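You operate a simulated robot arm through the tools that you are given. There is no shell and no other tool. Be economical: measure what you need, move in short steps, check, and stop when the job is done.

The job below is to be done with a simulated robot arm. You get a single attempt, and the scene is never put back.

## Task
Zero the counter, then feed both billets in the channel to the lift tray.
Fine: use the FWD and PUSH buttons; the counter ends on 2.

It is judged by the outcome, as a careful person would: the job done as asked, and still so three seconds after it is handed in. It fails if anything else is knocked over, pushed out of place, dropped, spilled or broken.

## Robot
A 7-joint arm with a two-finger parallel gripper on a trunk, on a base that drives. Base frame: it is fixed to the floor where the robot stands at the start and does not move with it; the origin is under the middle of the robot, x ahead of it, y to its left, z up. Units: m, degrees, N and s.
With the tool pointing down near the work surface it reaches from about 0.1 to 0.5 m from the robot's upright axis, wherever it stands. Its first joint turns from -115.0 to 115.0 degrees. Places, roughly: black pendant button [0.9, -0.4, 1.1]; blue knob [0.5, 1.2, 0.9]; blue lever [0.8, 0.2, 0.7]; blue pendant button [0.9, -0.4, 1.1]; blue-ended billet [0.5, 1.5, 0.75]; brass block [0.7, 0.1, 1]; counter [0.7, 0.1, 0.9]; feeder clamp lever [0.7, 0, 1]; feeder switch [0.8, -0.2, 0.7]; green lever [1, -0.2, 1]; green pendant button [0.9, -0.4, 1.2]; green-ended billet [0.5, 1.5, 0.75]; grey-ended billet [0.5, 1.5, 0.75]; length dial [0.9, -0.2, 0.9]; orange pendant button [0.9, -0.4, 1]; orange-ended billet [0.5, 1.25, 0.75]. Payload 3.91 kg.
The tool frame sits at the grasp point between the pads (the TCP): z along the fingers, y along the line on which they close. The tips reach 0.03 m beyond it. Largest opening 0.11 m; finger width 0.02, thickness 0.01; the body of the gripper, 0.048 by 0.112 m, starts 0.055 m behind the TCP.
Orientation is that of the tool frame in the base frame, as a unit quaternion [w, x, y, z]. With the fingers straight down and closing along the base's y, the tool's x points along the base's -x, its y along +y and its z along -z.

## Interface
- The arm moves only by the tool send_rows. Its argument "increments" is a list of rows, each an object (a shift or turn left out is 0, a gripper value left out holds the last) with "slide": the shift along the base's x, y, z in cm, a list of three; "turn": the turn, a rotation vector about the base's x, y, z in degrees, a list of three; "fingers": the opening, from 0 (shut) to 1 (fully open). In form: [{"slide": [dx, dy, dz], "turn": [wx, wy, wz], "fingers": fingers}, ...]. A call has 1 to 12 rows; each row shifts and turns the commanded pose from where the row before left it. A row lasts 0.2 s, in which the tool goes at most 0.05 m and 8.6 degrees; a call with a longer step from one row to the next is refused whole, and so is a gripper value outside its range. Where a pose cannot be reached the arm comes as near as it can. A force on the tool above 40 N (or 10 N above the force at the start of the call, whichever is more), or a blocked arm, ends the call early, and 0.2 s more pass. Each finger travels about 0.153 m/s and halts on what it meets, pressing with about 42 N; the grip force reading is that of the motor and also rises with nothing between the fingers. The clock runs only during rows and for 0.2 s after the last one: add rows that do not move to give the fingers time. It gives the time, the measured TCP pose, the force on the tool (base axes), the opening and the grip force at its end, in the units of the frame above (readings bear some noise), with the torque about the TCP (base axes, N m) and any sound that the robot's microphone picked up.
- Cameras (640 x 400 px; columns grow to the right, rows downward): "scene" is now at [0.227, 0.1803, 1.5565]; the picture's right is [-0.38, -0.92, 0.00], its down [-0.60, 0.25, -0.76] and it looks along [0.71, -0.29, -0.65] (base axes); focal length 290 px, centre (320, 200). "wrist" rides on the gripper at [0.072, 0.017, -0.103] in the tool frame; the picture's right is [-0.23, 0.97, 0.00], its down [-0.76, -0.18, -0.62] and it looks along [-0.61, -0.14, 0.78] (tool axes); focal length 222 px, centre (320, 200). There is no depth. A picture from a camera that has moved, and an enlarged one, comes with that camera's place and axes in the base frame and with its lens. The place of the scene camera against the robot may be out by one fixed shift of up to 0.012 m in any direction.
- grab_frame(camera): a new picture of that camera. No time passes.
- slide_trunk(by): slides the trunk up (or, below 0, down) by that many m; the arm and the scene camera ride with it, the base frame stays. It gives what a move gives, with no picture.
- steer(legs): drives the robot by 1 to 6 legs, each [ahead, left, turn to the left] in m, m and degrees, along the robot's own axes; the way and the turn of a leg run together, so that a leg with both is an arc; at most 1.5 m and 180 degrees a leg. The arm and the cameras ride along, it lands a little off, and it stops where it bumps. It gives what a move gives.
- turn_head(pan, tilt): turns the head with the scene camera to pan (to the left, within 80 degrees either way) and tilt (down, from -29 to 69), counted from straight ahead of the robot. It gives what a move gives.
- close_up(camera, box): a new picture of the part [left, top, right, bottom] of that camera's present view, enlarged. No time passes.
- hand_in(): hands the job in; it is judged then, once.

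Go step by step. Nothing tells you exact positions but the pictures and the camera data: compare them with the known pose of the tool, close in by small moves and look again before you grip or let go. The budget is 120 turns and 90 pictures, counting those below and the enlarged ones. Unless the task says otherwise, let go and move clear before handing in, and close with one line.

The tools are called after "Call:" as a command line: name --argument value ..., lists and objects as JSON in quotes. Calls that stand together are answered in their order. send_rows: Moves the arm, as the interface text tells. Its arguments: {"type":"object","properties":{"increments":{"type":"array","items":{"type":"object","properties":{"slide":{"type":"array","items":{"type":"number"}},"turn":{"type":"array","items":{"type":"number"}},"fingers":{"type":"number"}}}}},"required":["increments"]} The other tools are called the same way: slide_trunk (by) slides the trunk up or down; steer (legs) drives the base; turn_head (pan, tilt) turns the head that bears the scene camera; grab_frame (camera) takes a picture; close_up (camera, box) takes an enlarged picture of a part of a camera's view; hand_in () hands the job in.

At the start:

```text
t: 0.0
position: [0.5874, -0.3169, 1.3464]
tool_rot: [-0.001, 0.0, 1.0, 0.001]
wrist_force: [0.2, -0.2, -0.3]
torque: [-0.02, -0.02, 0.0]
width: 0.1099
grasp_force: 0.1
trunk travel left (down, up): [-0.9, 0.09]
robot x, y, heading: [0.0039, 0.0001, 0.1]
head pan, tilt: [-22.4, 40.2]
```

scene: 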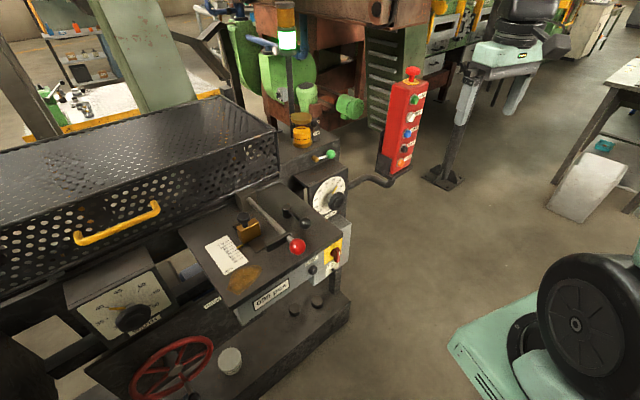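
wrist: 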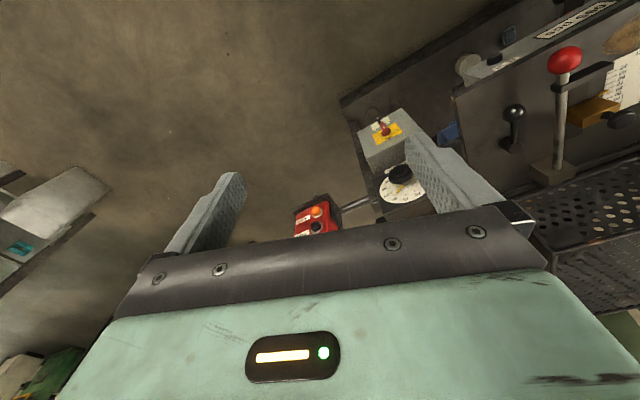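

I see a machine with a feeder plate, a card, a red-knobbed clamp lever and a red pendant. First I'll look closely at the pendant, the card and the panel.

Call:
close_up --camera "scene" --box '[360, 60, 450, 180]'

Call:
close_up --camera "scene" --box '[180, 170, 360, 330]'

Call:
close_up --camera "scene" --box '[60, 250, 260, 400]'

```text
3.33 times, centred on (405, 120) of scene
camera zoom: at [0.227, 0.1803, 1.5565], right [-0.38, -0.92, 0.0], down [-0.6, 0.25, -0.76], along [0.71, -0.29, -0.65], focal length 967 px, centre (37, 467)
```

zoom: 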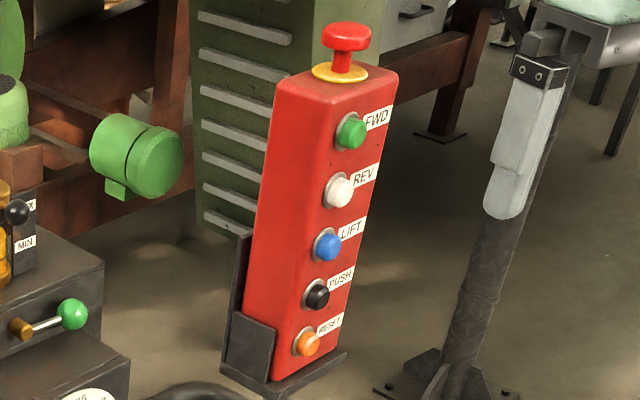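

```text
2.50 times, centred on (270, 250) of scene
camera zoom: at [0.227, 0.1803, 1.5565], right [-0.38, -0.92, 0.0], down [-0.6, 0.25, -0.76], along [0.71, -0.29, -0.65], focal length 725 px, centre (445, 75)
```

zoom: 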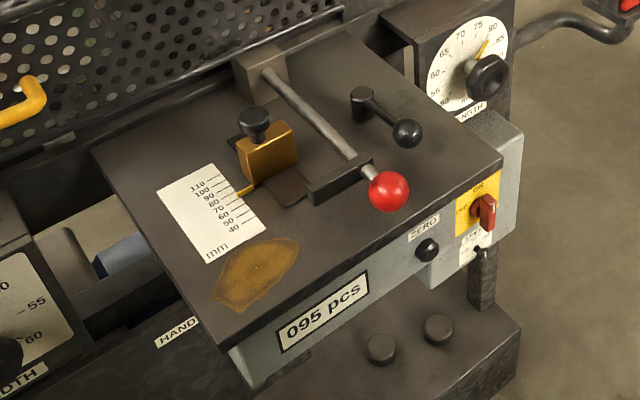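

```text
2.67 times, centred on (160, 325) of scene
camera zoom: at [0.227, 0.1803, 1.5565], right [-0.38, -0.92, 0.0], down [-0.6, 0.25, -0.76], along [0.71, -0.29, -0.65], focal length 774 px, centre (747, -133)
```

zoom: 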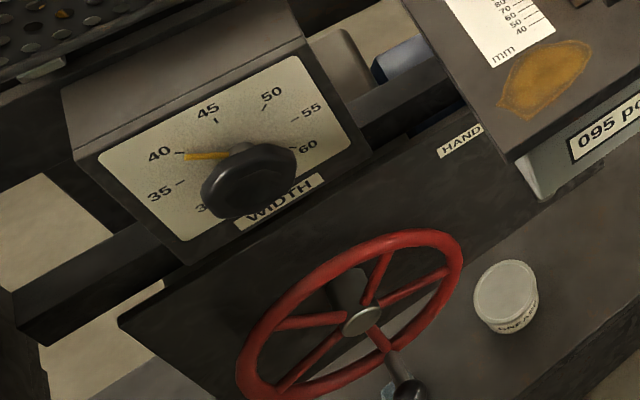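

The counter reads 095, with a ZERO knob and a switch on the feeder's front. Next I'll look left for the billets and channel, and closely at the switch.

Call:
close_up --camera "scene" --box '[290, 220, 360, 300]'

Call:
turn_head --pan 50 --tilt 35

Call:
grab_frame --camera "scene"

```text
5.00 times, centred on (325, 260) of scene
camera zoom: at [0.227, 0.1803, 1.5565], right [-0.38, -0.92, 0.0], down [-0.6, 0.25, -0.76], along [0.71, -0.29, -0.65], focal length 1450 px, centre (295, -100)
```

zoom: 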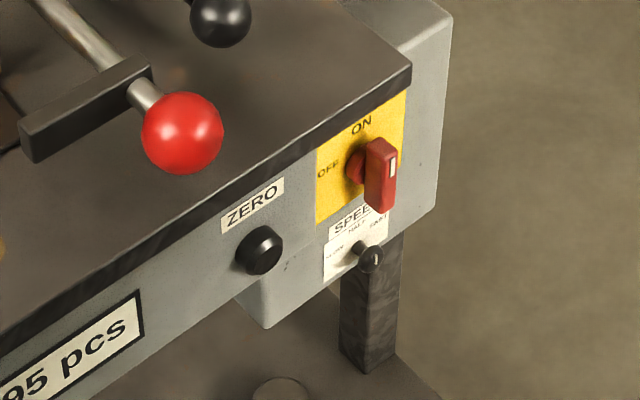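

```text
t: 1.4
position: [0.5858, -0.3174, 1.3444]
tool_rot: [0.0, 0.001, 1.0, 0.0]
wrist_force: [-0.1, -0.7, 0.5]
torque: [0.03, 0.0, -0.02]
width: 0.1101
grasp_force: 0.1
trunk travel left (down, up): [-0.9, 0.09]
robot x, y, heading: [-0.0009, -0.0001, 0.2]
head pan, tilt: [50.0, 35.0]
```

```text
83 pictures are left
camera scene: at [0.2051, 0.2801, 1.5643], right [0.77, -0.64, 0.0], down [-0.37, -0.44, -0.82], along [0.53, 0.63, -0.57], focal length 290 px, centre (320, 200)
```

scene: 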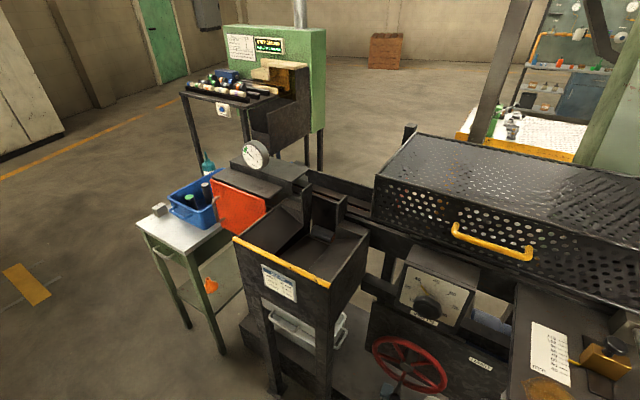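

Call:
close_up --camera "scene" --box '[130, 130, 360, 310]'

Call:
close_up --camera "scene" --box '[170, 20, 330, 150]'

Call:
close_up --camera "scene" --box '[255, 260, 305, 305]'

```text
2.22 times, centred on (245, 220) of scene
camera zoom: at [0.2051, 0.2801, 1.5643], right [0.77, -0.64, 0.0], down [-0.37, -0.44, -0.82], along [0.53, 0.63, -0.57], focal length 645 px, centre (487, 156)
```

zoom: 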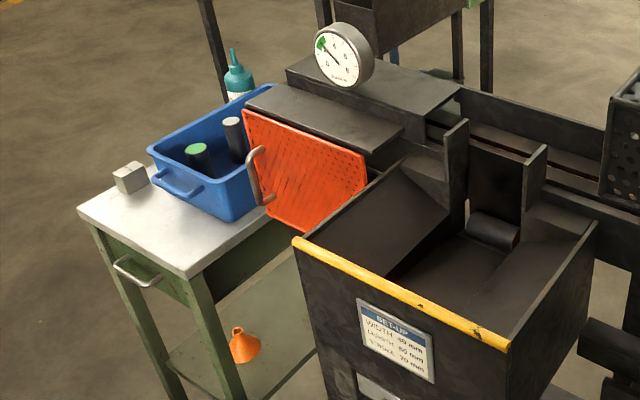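

```text
3.08 times, centred on (250, 85) of scene
camera zoom: at [0.2051, 0.2801, 1.5643], right [0.77, -0.64, 0.0], down [-0.37, -0.44, -0.82], along [0.53, 0.63, -0.57], focal length 892 px, centre (535, 554)
```

zoom: 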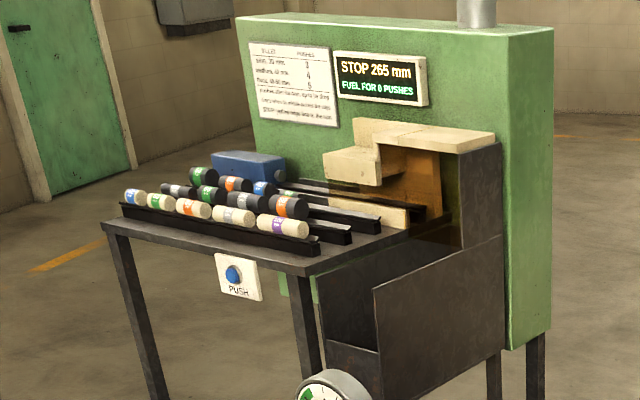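

```text
8.89 times, centred on (280, 282) of scene
camera zoom: at [0.2051, 0.2801, 1.5643], right [0.77, -0.64, 0.0], down [-0.37, -0.44, -0.82], along [0.53, 0.63, -0.57], focal length 2578 px, centre (676, -533)
```

zoom: 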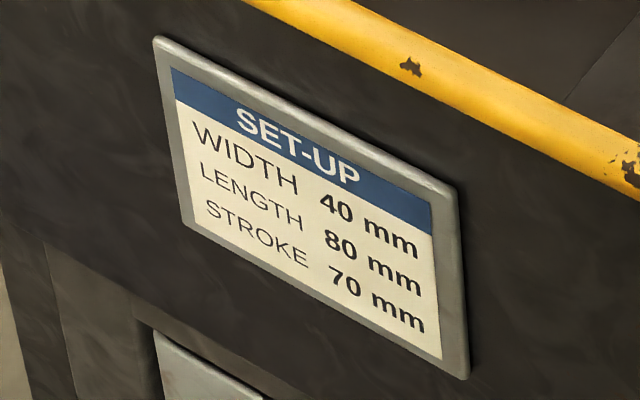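

The set-up card says width 40, length 80, stroke 70. Now I'll check the channel and the settings.

Call:
turn_head --pan 5 --tilt 50

Call:
grab_frame --camera "scene"

```text
t: 2.6
position: [0.5872, -0.3172, 1.3446]
tool_rot: [-0.001, -0.001, 1.0, 0.0]
wrist_force: [-0.5, 0.4, 0.2]
torque: [0.03, -0.02, -0.01]
width: 0.1101
grasp_force: 0.3
trunk travel left (down, up): [-0.9, 0.09]
robot x, y, heading: [0.0013, 0.0022, -0.1]
head pan, tilt: [5.0, 50.0]
```

```text
79 pictures are left
camera scene: at [0.2252, 0.2194, 1.5426], right [0.09, -1.0, 0.0], down [-0.76, -0.07, -0.64], along [0.64, 0.06, -0.77], focal length 290 px, centre (320, 200)
```

scene: 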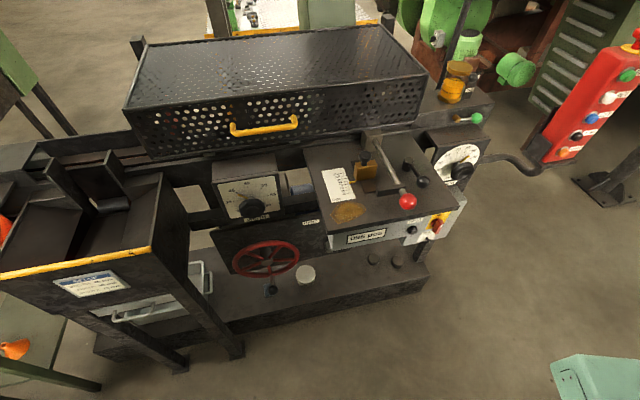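

Call:
close_up --camera "scene" --box '[180, 120, 500, 320]'

Call:
close_up --camera "scene" --box '[310, 150, 390, 210]'

Call:
close_up --camera "scene" --box '[425, 55, 505, 195]'

Call:
close_up --camera "scene" --box '[0, 120, 220, 260]'

Call:
close_up --camera "scene" --box '[120, 30, 440, 170]'

```text
2.00 times, centred on (340, 220) of scene
camera zoom: at [0.2252, 0.2194, 1.5426], right [0.09, -1.0, 0.0], down [-0.76, -0.07, -0.64], along [0.64, 0.06, -0.77], focal length 580 px, centre (280, 160)
```

zoom: 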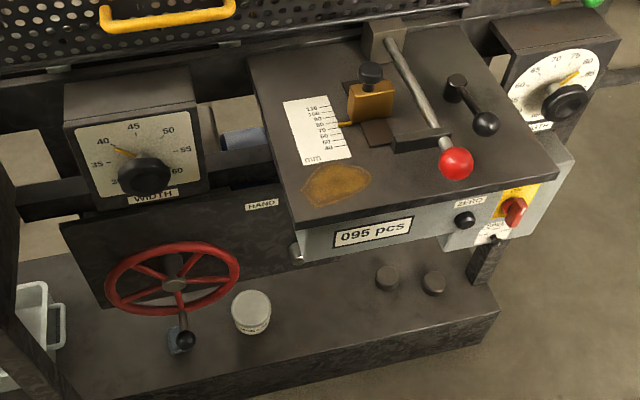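

```text
6.67 times, centred on (350, 180) of scene
camera zoom: at [0.2252, 0.2194, 1.5426], right [0.09, -1.0, 0.0], down [-0.76, -0.07, -0.64], along [0.64, 0.06, -0.77], focal length 1934 px, centre (120, 333)
```

zoom: 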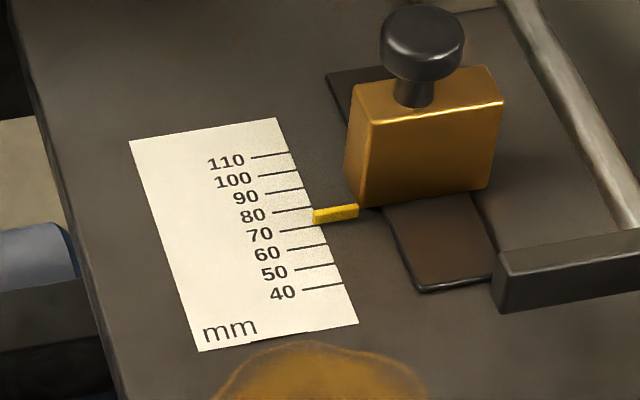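

```text
2.86 times, centred on (465, 125) of scene
camera zoom: at [0.2252, 0.2194, 1.5426], right [0.09, -1.0, 0.0], down [-0.76, -0.07, -0.64], along [0.64, 0.06, -0.77], focal length 829 px, centre (-94, 414)
```

zoom: 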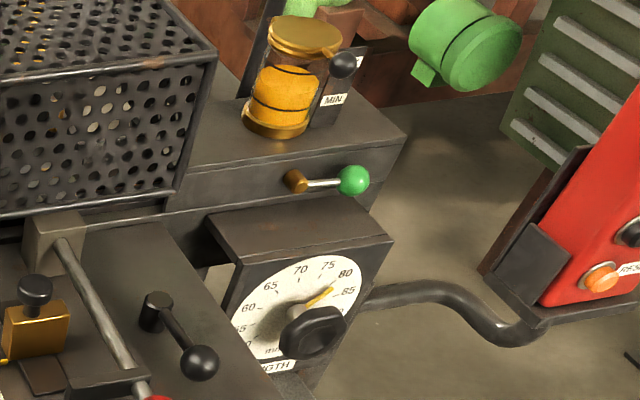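

```text
2.86 times, centred on (110, 190) of scene
camera zoom: at [0.2252, 0.2194, 1.5426], right [0.09, -1.0, 0.0], down [-0.76, -0.07, -0.64], along [0.64, 0.06, -0.77], focal length 829 px, centre (920, 229)
```

zoom: 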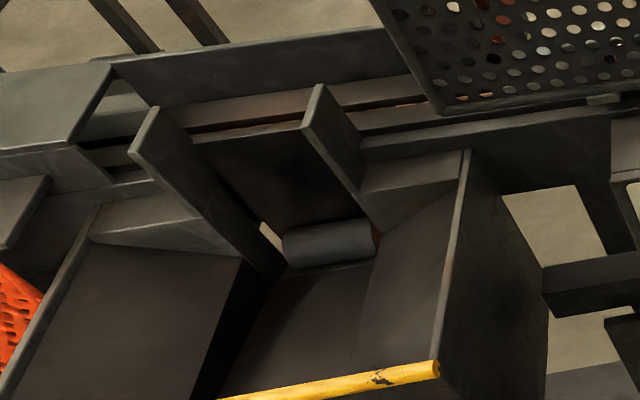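

```text
2.00 times, centred on (280, 100) of scene
camera zoom: at [0.2252, 0.2194, 1.5426], right [0.09, -1.0, 0.0], down [-0.76, -0.07, -0.64], along [0.64, 0.06, -0.77], focal length 580 px, centre (400, 400)
```

zoom: 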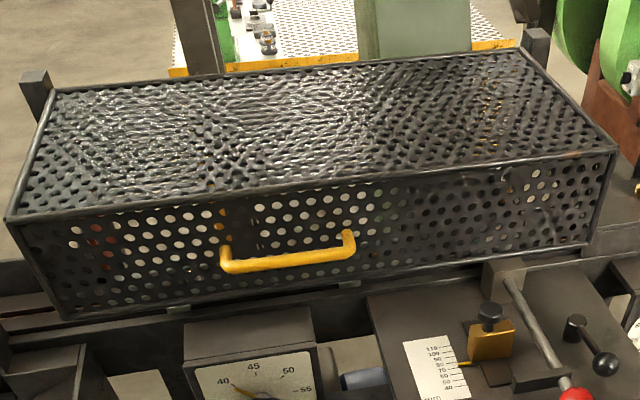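

I can't see the billets clearly yet, so I'll shift left along the machine, staying back from it, to see the channel and hopper.

Call:
steer --legs '[[0, 0.75, 0]]'

Call:
turn_head --pan 0 --tilt 45

Call:
grab_frame --camera "scene"

Call:
close_up --camera "scene" --box '[160, 80, 480, 280]'

```text
t: 6.6
position: [0.5846, 0.4344, 1.3445]
tool_rot: [0.0, -0.001, 1.0, 0.0]
wrist_force: [0.1, 0.2, -0.1]
torque: [-0.01, 0.0, -0.01]
width: 0.1099
grasp_force: 0.1
trunk travel left (down, up): [-0.9, 0.09]
robot x, y, heading: [-0.0002, 0.7521, 0.0]
head pan, tilt: [5.0, 50.0]
```

```text
t: 7.3
position: [0.5853, 0.436, 1.3446]
tool_rot: [0.0, -0.001, 1.0, 0.0]
wrist_force: [0.0, -0.1, -0.1]
torque: [0.0, 0.01, -0.01]
width: 0.1103
grasp_force: 0.1
trunk travel left (down, up): [-0.9, 0.09]
robot x, y, heading: [-0.0013, 0.7541, 0.0]
head pan, tilt: [0.0, 45.0]
```

```text
73 pictures are left
camera scene: at [0.2291, 0.9646, 1.5494], right [0.0, -1.0, 0.0], down [-0.71, 0.0, -0.71], along [0.71, 0.0, -0.71], focal length 290 px, centre (320, 200)
```

scene: 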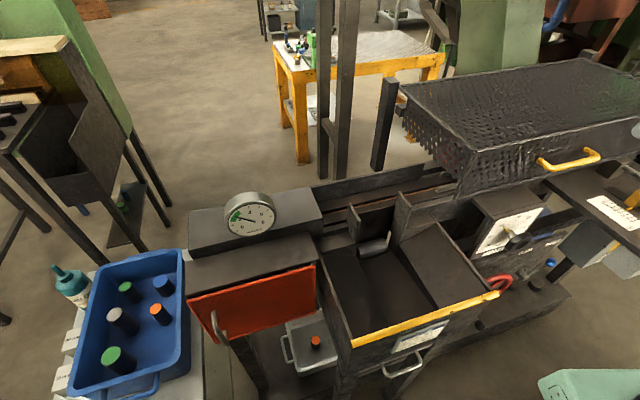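

```text
2.00 times, centred on (320, 180) of scene
camera zoom: at [0.2291, 0.9646, 1.5494], right [0.0, -1.0, 0.0], down [-0.71, 0.0, -0.71], along [0.71, 0.0, -0.71], focal length 580 px, centre (320, 240)
```

zoom: 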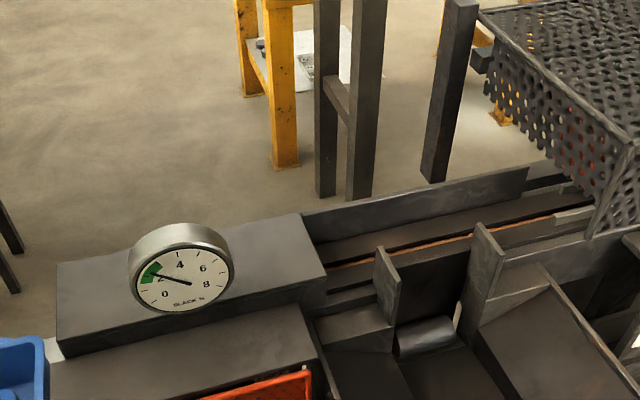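

I'll view from the wrist camera here over the guard end and hopper.

Call:
grab_frame --camera "wrist"

Call:
close_up --camera "scene" --box '[300, 150, 520, 290]'

```text
71 pictures are left
camera wrist: at [0.5142, 0.4517, 1.4491], right [0.23, 0.97, 0.0], down [0.76, -0.18, 0.62], along [0.61, -0.14, -0.78], focal length 222 px, centre (320, 200)
```

wrist: 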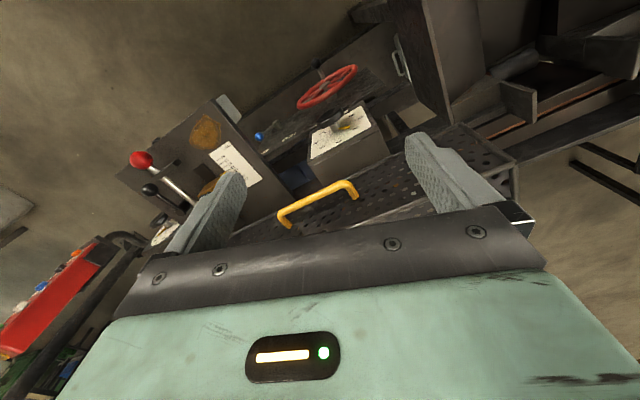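

```text
2.86 times, centred on (410, 220) of scene
camera zoom: at [0.2291, 0.9646, 1.5494], right [0.0, -1.0, 0.0], down [-0.71, 0.0, -0.71], along [0.71, 0.0, -0.71], focal length 829 px, centre (63, 143)
```

zoom: 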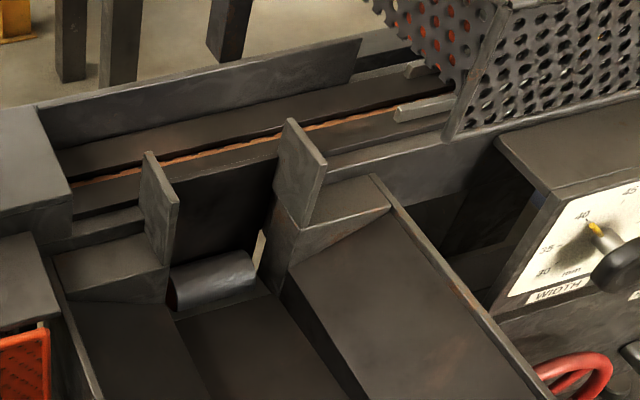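

Close-ups render real detail, so I'll zoom hard into the channel mouth and through the guard holes.

Call:
close_up --camera "scene" --box '[400, 150, 500, 212]'

Call:
close_up --camera "scene" --box '[470, 110, 640, 216]'

Call:
close_up --camera "scene" --box '[340, 200, 420, 260]'

```text
6.40 times, centred on (450, 181) of scene
camera zoom: at [0.2291, 0.9646, 1.5494], right [0.0, -1.0, 0.0], down [-0.71, 0.0, -0.71], along [0.71, 0.0, -0.71], focal length 1856 px, centre (-512, 322)
```

zoom: 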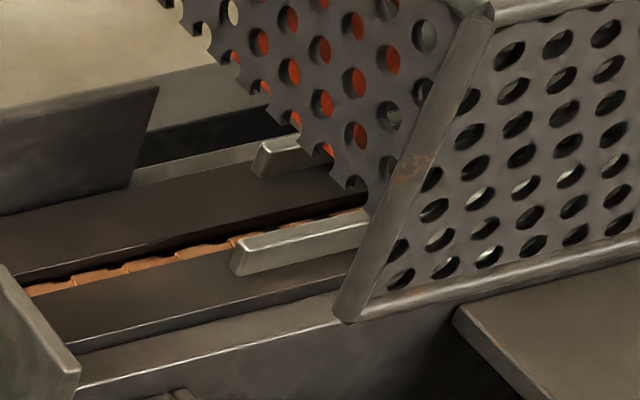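

```text
3.76 times, centred on (555, 163) of scene
camera zoom: at [0.2291, 0.9646, 1.5494], right [0.0, -1.0, 0.0], down [-0.71, 0.0, -0.71], along [0.71, 0.0, -0.71], focal length 1092 px, centre (-565, 339)
```

zoom: 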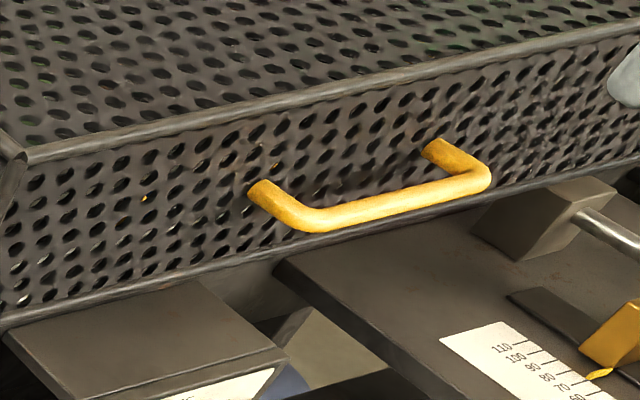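

```text
6.67 times, centred on (380, 230) of scene
camera zoom: at [0.2291, 0.9646, 1.5494], right [0.0, -1.0, 0.0], down [-0.71, 0.0, -0.71], along [0.71, 0.0, -0.71], focal length 1934 px, centre (-80, 0)
```

zoom: 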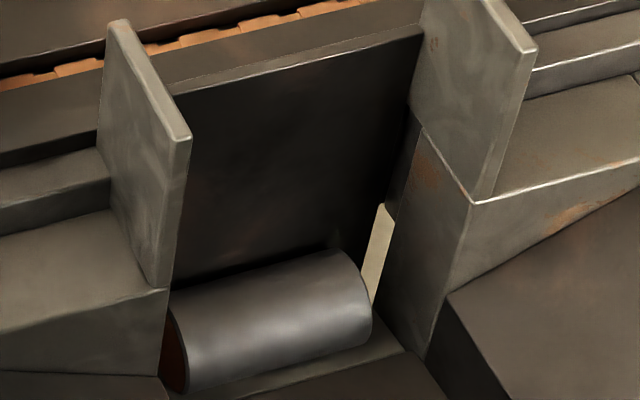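

I'll read the sign on the far green machine and the rest of the scene on the left.

Call:
turn_head --pan 55 --tilt 25

Call:
grab_frame --camera "scene"

```text
t: 8.5
position: [0.5863, 0.4358, 1.3443]
tool_rot: [0.0, -0.001, 1.0, 0.0]
wrist_force: [-0.4, -0.1, -0.5]
torque: [-0.03, -0.02, -0.02]
width: 0.1096
grasp_force: 0.1
trunk travel left (down, up): [-0.9, 0.09]
robot x, y, heading: [-0.0002, 0.7527, -0.1]
head pan, tilt: [55.0, 25.0]
```

```text
66 pictures are left
camera scene: at [0.2006, 1.04, 1.58], right [0.82, -0.57, 0.0], down [-0.24, -0.35, -0.91], along [0.52, 0.74, -0.42], focal length 290 px, centre (320, 200)
```

scene: 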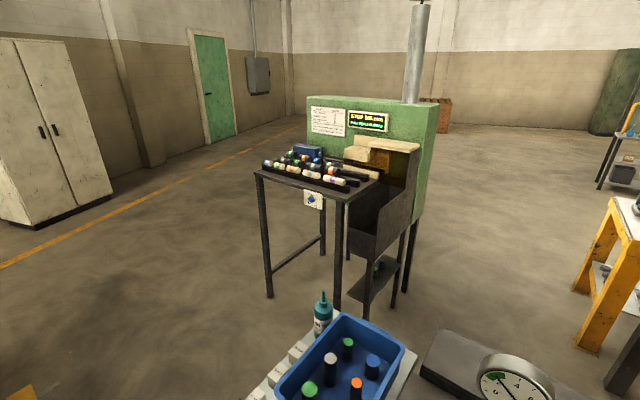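

Call:
close_up --camera "scene" --box '[305, 100, 395, 140]'

Call:
close_up --camera "scene" --box '[245, 130, 405, 300]'

```text
7.11 times, centred on (350, 120) of scene
camera zoom: at [0.2006, 1.04, 1.58], right [0.82, -0.57, 0.0], down [-0.24, -0.35, -0.91], along [0.52, 0.74, -0.42], focal length 2063 px, centre (107, 769)
```

zoom: 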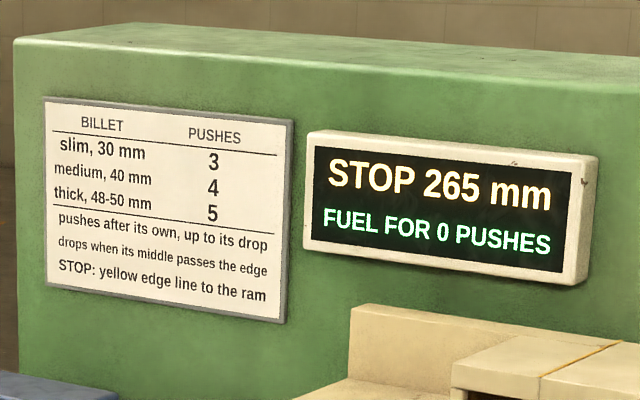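

```text
2.35 times, centred on (325, 215) of scene
camera zoom: at [0.2006, 1.04, 1.58], right [0.82, -0.57, 0.0], down [-0.24, -0.35, -0.91], along [0.52, 0.74, -0.42], focal length 682 px, centre (308, 165)
```

zoom: 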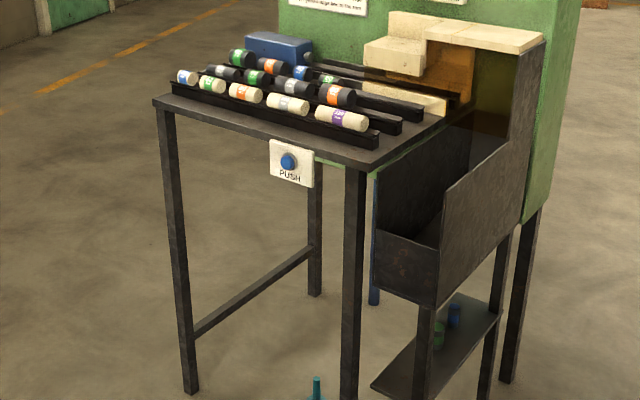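

That machine is separate. I'll look at the low rail between the hopper and the feeder, where a bluish cylinder showed.

Call:
steer --legs '[[0, -0.45, 0]]'

Call:
turn_head --pan 0 --tilt 45

Call:
grab_frame --camera "scene"

Call:
close_up --camera "scene" --box '[140, 150, 460, 350]'

```text
t: 11.3
position: [0.5877, -0.0156, 1.3447]
tool_rot: [0.0, -0.001, 1.0, -0.001]
wrist_force: [0.0, 0.9, -1.0]
torque: [0.02, 0.0, 0.01]
width: 0.11
grasp_force: 0.1
trunk travel left (down, up): [-0.9, 0.09]
robot x, y, heading: [0.0026, 0.2971, -0.1]
head pan, tilt: [55.0, 25.0]
```

```text
t: 12.5
position: [0.5872, -0.0158, 1.3452]
tool_rot: [0.001, -0.001, 1.0, 0.0]
wrist_force: [-0.5, -0.1, -0.6]
torque: [0.0, 0.0, -0.02]
width: 0.1098
grasp_force: 0.1
trunk travel left (down, up): [-0.9, 0.09]
robot x, y, heading: [0.004, 0.3, -0.1]
head pan, tilt: [0.0, 45.0]
```

```text
63 pictures are left
camera scene: at [0.2297, 0.5125, 1.5495], right [0.0, -1.0, 0.0], down [-0.71, 0.0, -0.71], along [0.71, 0.0, -0.71], focal length 290 px, centre (320, 200)
```

scene: 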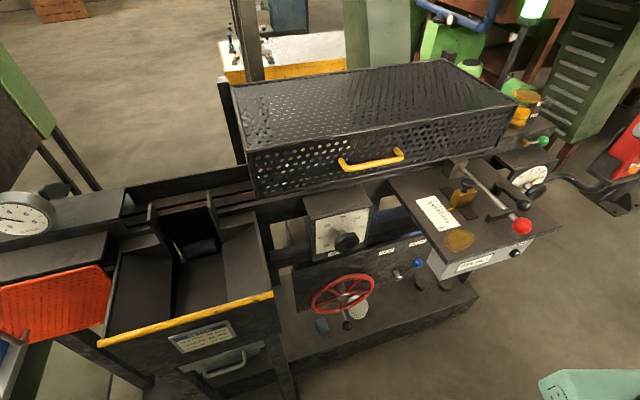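

```text
2.00 times, centred on (300, 250) of scene
camera zoom: at [0.2297, 0.5125, 1.5495], right [0.0, -1.0, 0.0], down [-0.71, 0.0, -0.71], along [0.71, 0.0, -0.71], focal length 580 px, centre (360, 100)
```

zoom: 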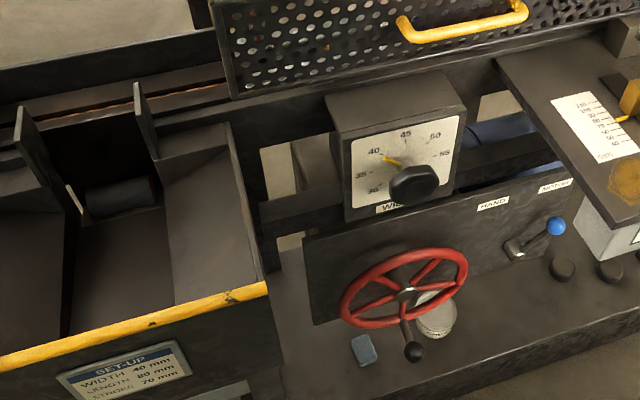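

The blue lever selects HAND/MOTOR. I'll check it, and peer through the guard.

Call:
close_up --camera "scene" --box '[370, 235, 450, 290]'

Call:
close_up --camera "scene" --box '[250, 130, 350, 195]'

Call:
close_up --camera "scene" --box '[420, 80, 580, 190]'

```text
7.27 times, centred on (410, 262) of scene
camera zoom: at [0.2297, 0.5125, 1.5495], right [0.0, -1.0, 0.0], down [-0.71, 0.0, -0.71], along [0.71, 0.0, -0.71], focal length 2110 px, centre (-334, -254)
```

zoom: 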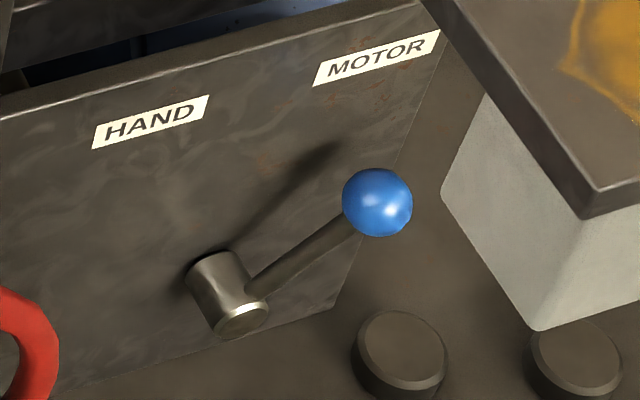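

```text
6.15 times, centred on (300, 162) of scene
camera zoom: at [0.2297, 0.5125, 1.5495], right [0.0, -1.0, 0.0], down [-0.71, 0.0, -0.71], along [0.71, 0.0, -0.71], focal length 1785 px, centre (443, 431)
```

zoom: 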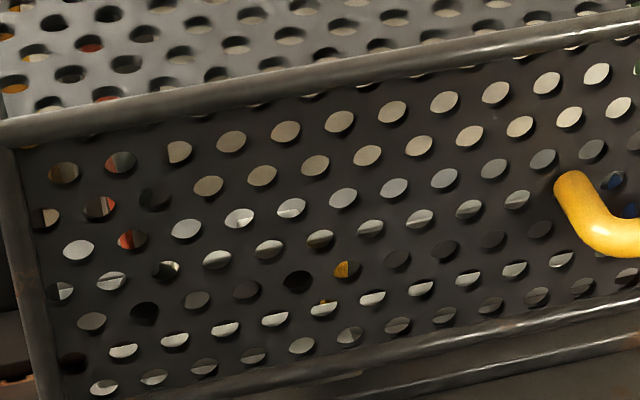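

```text
3.64 times, centred on (500, 135) of scene
camera zoom: at [0.2297, 0.5125, 1.5495], right [0.0, -1.0, 0.0], down [-0.71, 0.0, -0.71], along [0.71, 0.0, -0.71], focal length 1055 px, centre (-334, 436)
```

zoom: 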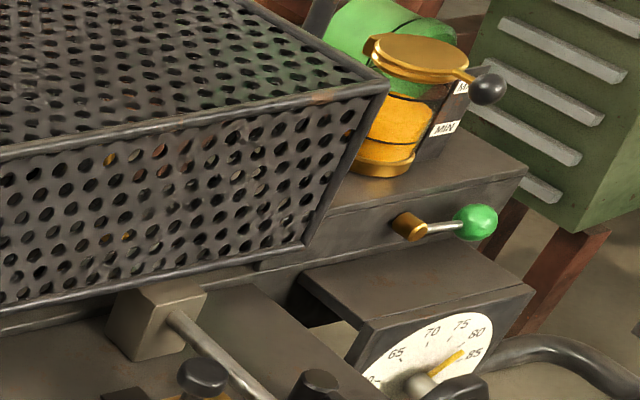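

The lever is at MOTOR. Now I'll look from the right end of the machine.

Call:
steer --legs '[[0, -0.95, 0]]'

Call:
turn_head --pan 30 --tilt 35

Call:
grab_frame --camera "scene"

```text
t: 16.2
position: [0.5901, -0.7263, 1.3437]
tool_rot: [-0.001, 0.027, 1.0, 0.0]
wrist_force: [0.2, -0.7, 0.1]
torque: [0.02, -0.01, -0.01]
width: 0.11
grasp_force: 0.1
trunk travel left (down, up): [-0.9, 0.09]
robot x, y, heading: [0.0212, -0.3813, -3.0]
head pan, tilt: [0.0, 45.0]
stopped in leg 1: the robot was blocked; the commanded pose is now the measured one
```

```text
t: 17.1
position: [0.5882, -0.7267, 1.3437]
tool_rot: [-0.001, 0.027, 1.0, 0.0]
wrist_force: [-1.2, 0.2, -0.7]
torque: [-0.02, 0.01, -0.03]
width: 0.1099
grasp_force: 0.0
trunk travel left (down, up): [-0.9, 0.09]
robot x, y, heading: [0.0196, -0.3752, -3.1]
head pan, tilt: [30.0, 35.0]
```

```text
58 pictures are left
camera scene: at [0.2596, -0.1334, 1.5643], right [0.45, -0.89, 0.0], down [-0.51, -0.26, -0.82], along [0.73, 0.37, -0.57], focal length 290 px, centre (320, 200)
```

scene: 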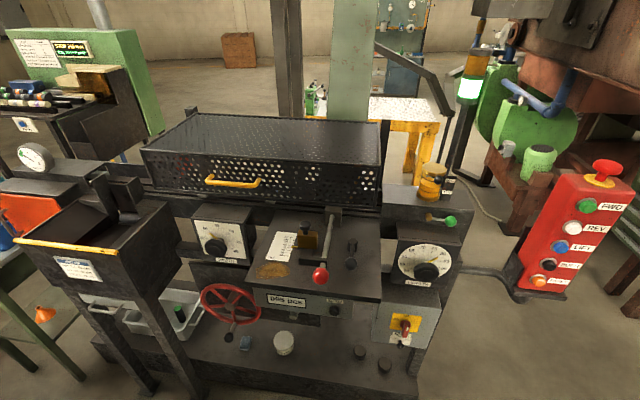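

The robot bumped something on its right; I'll back off a little and look at what it was.

Call:
steer --legs '[[0, 0.1, 3]]'

Call:
turn_head --pan -60 --tilt 45

Call:
grab_frame --camera "scene"

```text
t: 18.3
position: [0.6102, -0.596, 1.3444]
tool_rot: [0.0, 0.001, 1.0, 0.0]
wrist_force: [0.1, 0.3, 0.3]
torque: [0.0, -0.01, -0.01]
width: 0.1099
grasp_force: 0.0
trunk travel left (down, up): [-0.9, 0.09]
robot x, y, heading: [0.0238, -0.2783, -0.1]
head pan, tilt: [30.0, 35.0]
```

```text
t: 19.9
position: [0.6103, -0.5939, 1.3449]
tool_rot: [0.0, 0.001, 1.0, 0.001]
wrist_force: [-0.2, 0.5, 0.4]
torque: [0.01, 0.0, -0.03]
width: 0.11
grasp_force: 0.0
trunk travel left (down, up): [-0.9, 0.09]
robot x, y, heading: [0.0246, -0.2784, -0.2]
head pan, tilt: [-60.0, 45.0]
```

```text
57 pictures are left
camera scene: at [0.2137, -0.135, 1.5495], right [-0.87, -0.5, 0.0], down [-0.35, 0.61, -0.71], along [0.35, -0.61, -0.71], focal length 290 px, centre (320, 200)
```

scene: 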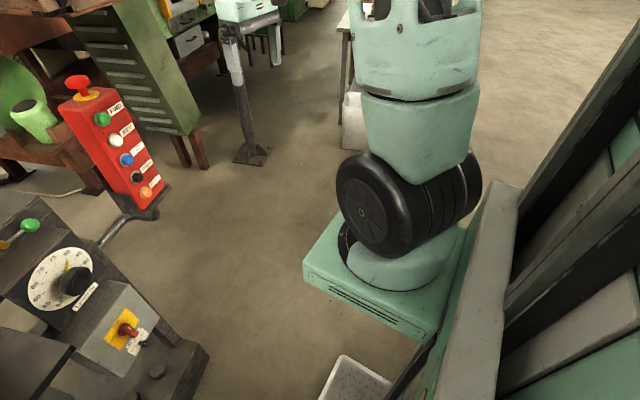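

Call:
turn_head --pan -60 --tilt 69

Call:
grab_frame --camera "scene"

```text
t: 20.8
position: [0.6103, -0.5954, 1.3444]
tool_rot: [0.0, 0.001, 1.0, 0.0]
wrist_force: [0.5, 0.9, 0.3]
torque: [0.03, 0.02, 0.03]
width: 0.1096
grasp_force: 0.1
trunk travel left (down, up): [-0.9, 0.09]
robot x, y, heading: [0.0252, -0.2764, -0.2]
head pan, tilt: [-60.0, 68.8]
```

```text
56 pictures are left
camera scene: at [0.201, -0.113, 1.5207], right [-0.87, -0.5, 0.0], down [-0.46, 0.81, -0.36], along [0.18, -0.31, -0.93], focal length 290 px, centre (320, 200)
```

scene: 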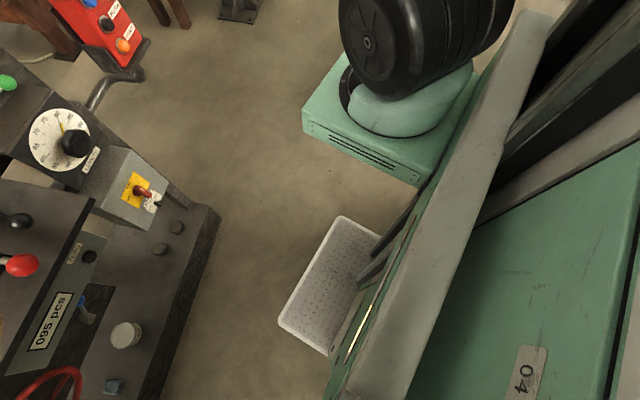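

That grey slab is the robot's own foot. Now I'll zoom at the guard from this side.

Call:
turn_head --pan 30 --tilt 35

Call:
close_up --camera "scene" --box '[280, 130, 440, 230]'

Call:
close_up --camera "scene" --box '[160, 180, 480, 380]'

Call:
close_up --camera "scene" --box '[140, 130, 290, 220]'

```text
t: 22.4
position: [0.6109, -0.5945, 1.3457]
tool_rot: [0.0, 0.001, 1.0, 0.001]
wrist_force: [0.1, -0.6, 0.1]
torque: [-0.01, -0.01, 0.04]
width: 0.1101
grasp_force: 0.1
trunk travel left (down, up): [-0.9, 0.09]
robot x, y, heading: [0.0248, -0.2759, -0.0]
head pan, tilt: [30.0, 35.0]
```

```text
4.00 times, centred on (360, 180) of scene
camera zoom: at [0.2495, -0.0206, 1.5643], right [0.5, -0.87, 0.0], down [-0.5, -0.29, -0.82], along [0.71, 0.41, -0.57], focal length 1160 px, centre (160, 280)
```

zoom: 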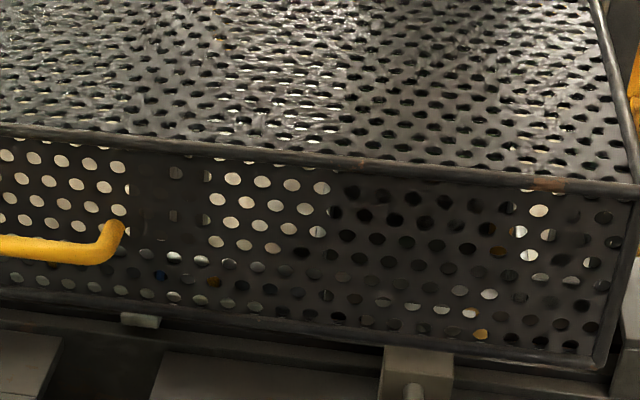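

```text
2.00 times, centred on (320, 280) of scene
camera zoom: at [0.2495, -0.0206, 1.5643], right [0.5, -0.87, 0.0], down [-0.5, -0.29, -0.82], along [0.71, 0.41, -0.57], focal length 580 px, centre (320, 40)
```

zoom: 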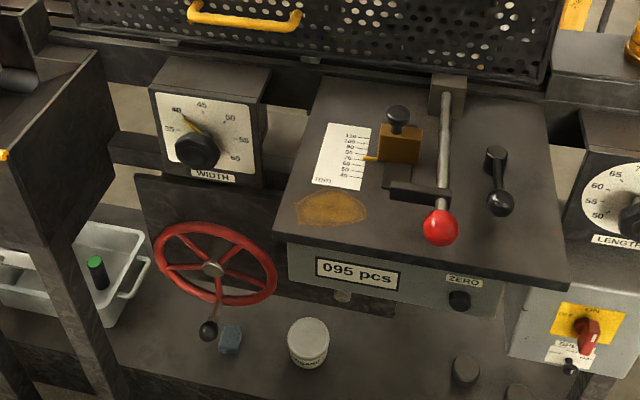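

```text
4.27 times, centred on (215, 175) of scene
camera zoom: at [0.2495, -0.0206, 1.5643], right [0.5, -0.87, 0.0], down [-0.5, -0.29, -0.82], along [0.71, 0.41, -0.57], focal length 1238 px, centre (768, 307)
```

zoom: 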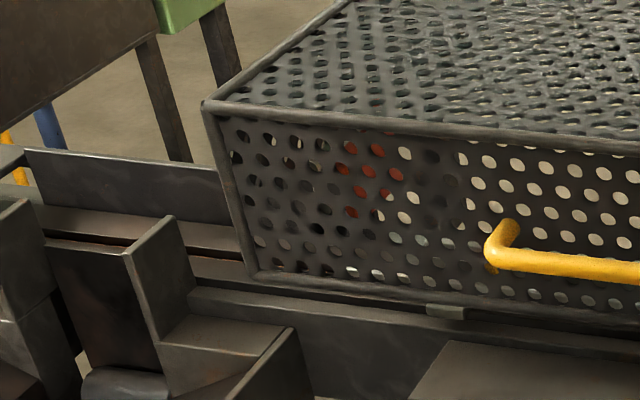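

ZERO I estimate at about (0.65, 0.03, 0.94), FWD at (0.905, -0.395, 1.227) and PUSH at (0.905, -0.395, 1.065). I'll drive so the arm faces ZERO, then turn the gripper to point forward.

Call:
steer --legs '[[-0.08, 0.6, 0]]'

Call:
send_rows --increments '[{"turn": [0, -8.2, 0], "slide": [-1, 0, 0], "fingers": 0}, {"turn": [0, -8.2, 0], "slide": [-1, 0, 0]}, {"turn": [0, -8.2, 0], "slide": [-1, 0, 0]}, {"turn": [0, -8.2, 0], "slide": [0, 0, -1]}, {"turn": [0, -8.2, 0], "slide": [0, 0, -1]}, {"turn": [0, -8.2, 0], "slide": [0, 0, -1]}, {"turn": [0, -8.2, 0], "slide": [0, 0, -1]}, {"turn": [0, -8.2, 0], "slide": [0, 0, -1]}, {"turn": [0, -8.2, 0], "slide": [0, 0, -1]}, {"turn": [0, -8.2, 0]}, {"turn": [0, -8, 0]}]'

Call:
turn_head --pan -20 --tilt 45

Call:
grab_frame --camera "scene"

```text
t: 25.8
position: [0.5301, -0.0019, 1.344]
tool_rot: [0.0, 0.0, 1.0, 0.0]
wrist_force: [-0.1, 0.9, 0.6]
torque: [-0.01, -0.01, -0.03]
width: 0.1101
grasp_force: 0.1
trunk travel left (down, up): [-0.9, 0.09]
robot x, y, heading: [-0.0549, 0.313, -0.3]
head pan, tilt: [30.0, 35.0]
```

```text
t: 28.2
position: [0.5267, -0.0387, 1.2937]
tool_rot: [0.707, 0.0, 0.707, 0.0]
wrist_force: [0.6, 0.3, 0.1]
torque: [-0.03, 0.04, -0.01]
width: 0.0
grasp_force: 37.9
out of reach, approached as far as the arm can: row 7, 8, 9, 10
trunk travel left (down, up): [-0.9, 0.09]
robot x, y, heading: [-0.0567, 0.3141, -0.1]
head pan, tilt: [30.0, 35.0]
```

```text
t: 29.4
position: [0.5265, -0.0382, 1.2937]
tool_rot: [0.706, 0.001, 0.708, 0.001]
wrist_force: [0.1, 0.2, 0.5]
torque: [0.0, 0.0, 0.03]
width: 0.0001
grasp_force: 37.4
trunk travel left (down, up): [-0.9, 0.09]
robot x, y, heading: [-0.054, 0.3152, -0.1]
head pan, tilt: [-20.0, 45.0]
```

```text
52 pictures are left
camera scene: at [0.1703, 0.4998, 1.5495], right [-0.34, -0.94, 0.0], down [-0.66, 0.24, -0.71], along [0.66, -0.24, -0.71], focal length 290 px, centre (320, 200)
```

scene: 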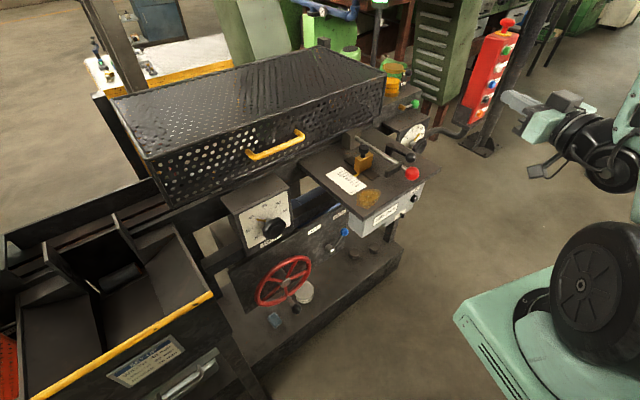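

The gripper points forward. I'll lower the trunk to ZERO's height, then check alignment.

Call:
slide_trunk --by -0.35

Call:
close_up --camera "scene" --box '[320, 60, 640, 260]'

Call:
grab_frame --camera "wrist"

```text
t: 32.8
position: [0.5262, -0.0381, 0.9434]
tool_rot: [0.707, 0.002, 0.707, -0.001]
wrist_force: [0.6, -0.3, 0.0]
torque: [-0.04, 0.03, -0.02]
width: 0.0
grasp_force: 37.7
trunk travel left (down, up): [-0.55, 0.44]
robot x, y, heading: [-0.0567, 0.3179, -0.2]
head pan, tilt: [-20.0, 45.0]
```

```text
2.00 times, centred on (480, 160) of scene
camera zoom: at [0.1703, 0.4997, 1.1995], right [-0.34, -0.94, 0.0], down [-0.66, 0.24, -0.71], along [0.66, -0.24, -0.71], focal length 580 px, centre (0, 280)
```

zoom: 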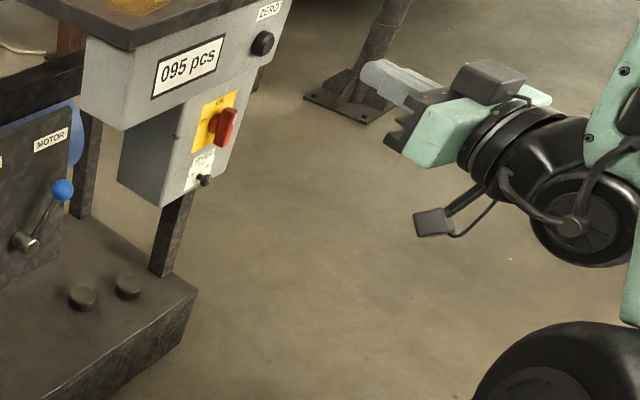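

```text
50 pictures are left
camera wrist: at [0.4234, -0.0215, 0.8715], right [0.0, 0.97, 0.23], down [-0.62, -0.18, 0.76], along [0.78, -0.14, 0.61], focal length 222 px, centre (320, 200)
```

wrist: 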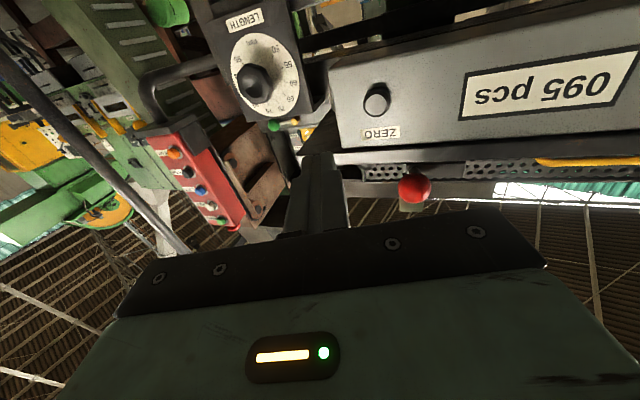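

ZERO is at about (0.653, 0.02, 0.94). I'll align in y and step forward.

Call:
send_rows --increments '[{"slide": [2, 2, 0]}, {"slide": [1, 1, 0]}, {"slide": [0, 0, 0]}]'

```text
t: 33.6
position: [0.5596, -0.0122, 0.9425]
tool_rot: [0.707, -0.001, 0.707, 0.002]
wrist_force: [0.4, -0.1, 0.1]
torque: [0.02, 0.0, 0.03]
width: 0.0003
grasp_force: 38.0
out of reach, approached as far as the arm can: row 1
trunk travel left (down, up): [-0.55, 0.44]
robot x, y, heading: [-0.0522, 0.3155, -0.2]
head pan, tilt: [-20.0, 45.0]
```

Call:
send_rows --increments '[{"slide": [1.5, 1.6, -0.1]}, {"slide": [1.5, 1.6, -0.1]}, {"slide": [1.5, 0, 0]}, {"slide": [0, 0, 0]}]'

Call:
grab_frame --camera "wrist"

```text
t: 34.6
position: [0.6045, 0.0208, 0.9413]
tool_rot: [0.707, 0.0, 0.707, 0.001]
wrist_force: [-0.2, 0.4, -0.2]
torque: [0.03, 0.01, 0.01]
width: 0.0002
grasp_force: 37.7
trunk travel left (down, up): [-0.55, 0.44]
robot x, y, heading: [-0.0577, 0.3152, -0.1]
head pan, tilt: [-20.0, 45.0]
```

```text
49 pictures are left
camera wrist: at [0.5005, 0.038, 0.8693], right [0.0, 0.97, 0.23], down [-0.62, -0.18, 0.76], along [0.78, -0.14, 0.61], focal length 222 px, centre (320, 200)
```

wrist: 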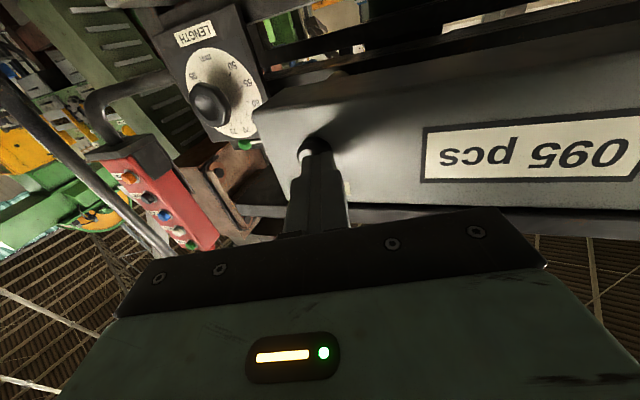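

Tip is nearly on the button; slight correction and press.

Call:
send_rows --increments '[{"slide": [0.3, -0.4, -0.4]}, {"slide": [0.5, 0, 0]}, {"slide": [0.5, 0, 0]}, {"slide": [0.4, 0, 0]}, {"slide": [0.4, 0, 0]}]'

Call:
close_up --camera "wrist" --box '[220, 80, 640, 280]'

```text
t: 35.6
position: [0.6154, 0.0178, 0.9372]
tool_rot: [0.706, 0.003, 0.708, 0.0]
wrist_force: [-24.2, 1.8, 6.3]
torque: [0.06, -0.22, 0.28]
width: 0.0
grasp_force: 38.1
trunk travel left (down, up): [-0.55, 0.44]
robot x, y, heading: [-0.0541, 0.3139, -0.1]
head pan, tilt: [-20.0, 45.0]
heard: click
stopped in row 5: the force on the tool passed its limit at 46 N (the readings are from after the stop); the commanded pose is now the measured one
```

```text
1.52 times, centred on (430, 180) of wrist
camera zoom: at [0.5125, 0.0341, 0.8651], right [0.0, 0.97, 0.23], down [-0.62, -0.18, 0.76], along [0.78, -0.15, 0.6], focal length 338 px, centre (152, 230)
```

zoom: 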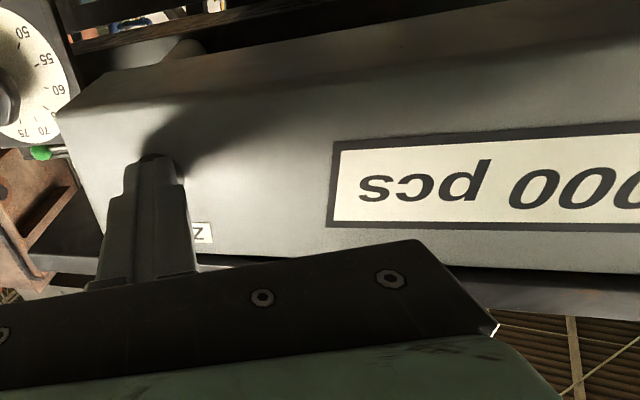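

Counter shows 000. I'll back off, raise the trunk and check stroke and length settings before running anything.

Call:
send_rows --increments '[{"slide": [-3, 0, 0]}, {"slide": [-4, 0, 0]}, {"slide": [-2, 0, 0]}]'

Call:
slide_trunk --by 0.42

Call:
steer --legs '[[0.12, -0.2, 0]]'

Call:
turn_head --pan -15 --tilt 55

Call:
grab_frame --camera "scene"

```text
t: 36.4
position: [0.5567, -0.0137, 0.9288]
tool_rot: [0.705, 0.001, 0.709, 0.002]
wrist_force: [0.1, 0.5, -0.5]
torque: [0.01, -0.01, -0.02]
width: 0.0
grasp_force: 37.5
out of reach, approached as far as the arm can: row 2, 3
trunk travel left (down, up): [-0.55, 0.44]
robot x, y, heading: [-0.0534, 0.3165, -0.2]
head pan, tilt: [-20.0, 45.0]
```

```text
refused: 0.42 is not a number from -0.4 to 0.4
```

```text
t: 38.2
position: [0.6762, -0.2117, 0.9281]
tool_rot: [0.706, 0.002, 0.709, 0.001]
wrist_force: [0.1, 0.6, 0.4]
torque: [0.0, 0.01, 0.01]
width: 0.0001
grasp_force: 37.5
trunk travel left (down, up): [-0.55, 0.44]
robot x, y, heading: [0.0658, 0.1143, -0.2]
head pan, tilt: [-20.0, 45.0]
```

```text
t: 38.9
position: [0.6772, -0.2113, 0.9285]
tool_rot: [0.705, 0.002, 0.709, 0.002]
wrist_force: [-0.1, -0.1, 0.9]
torque: [-0.01, 0.0, 0.0]
width: 0.0001
grasp_force: 37.5
trunk travel left (down, up): [-0.55, 0.44]
robot x, y, heading: [0.0666, 0.118, -0.4]
head pan, tilt: [-15.0, 55.0]
```

```text
47 pictures are left
camera scene: at [0.2832, 0.3094, 1.1861], right [-0.26, -0.97, 0.0], down [-0.79, 0.21, -0.57], along [0.55, -0.15, -0.82], focal length 290 px, centre (320, 200)
```

scene: 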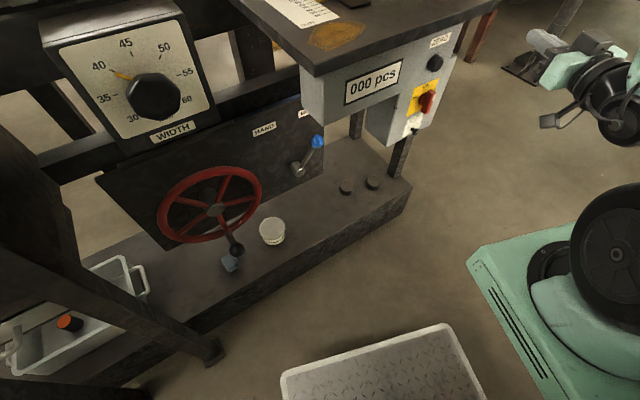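

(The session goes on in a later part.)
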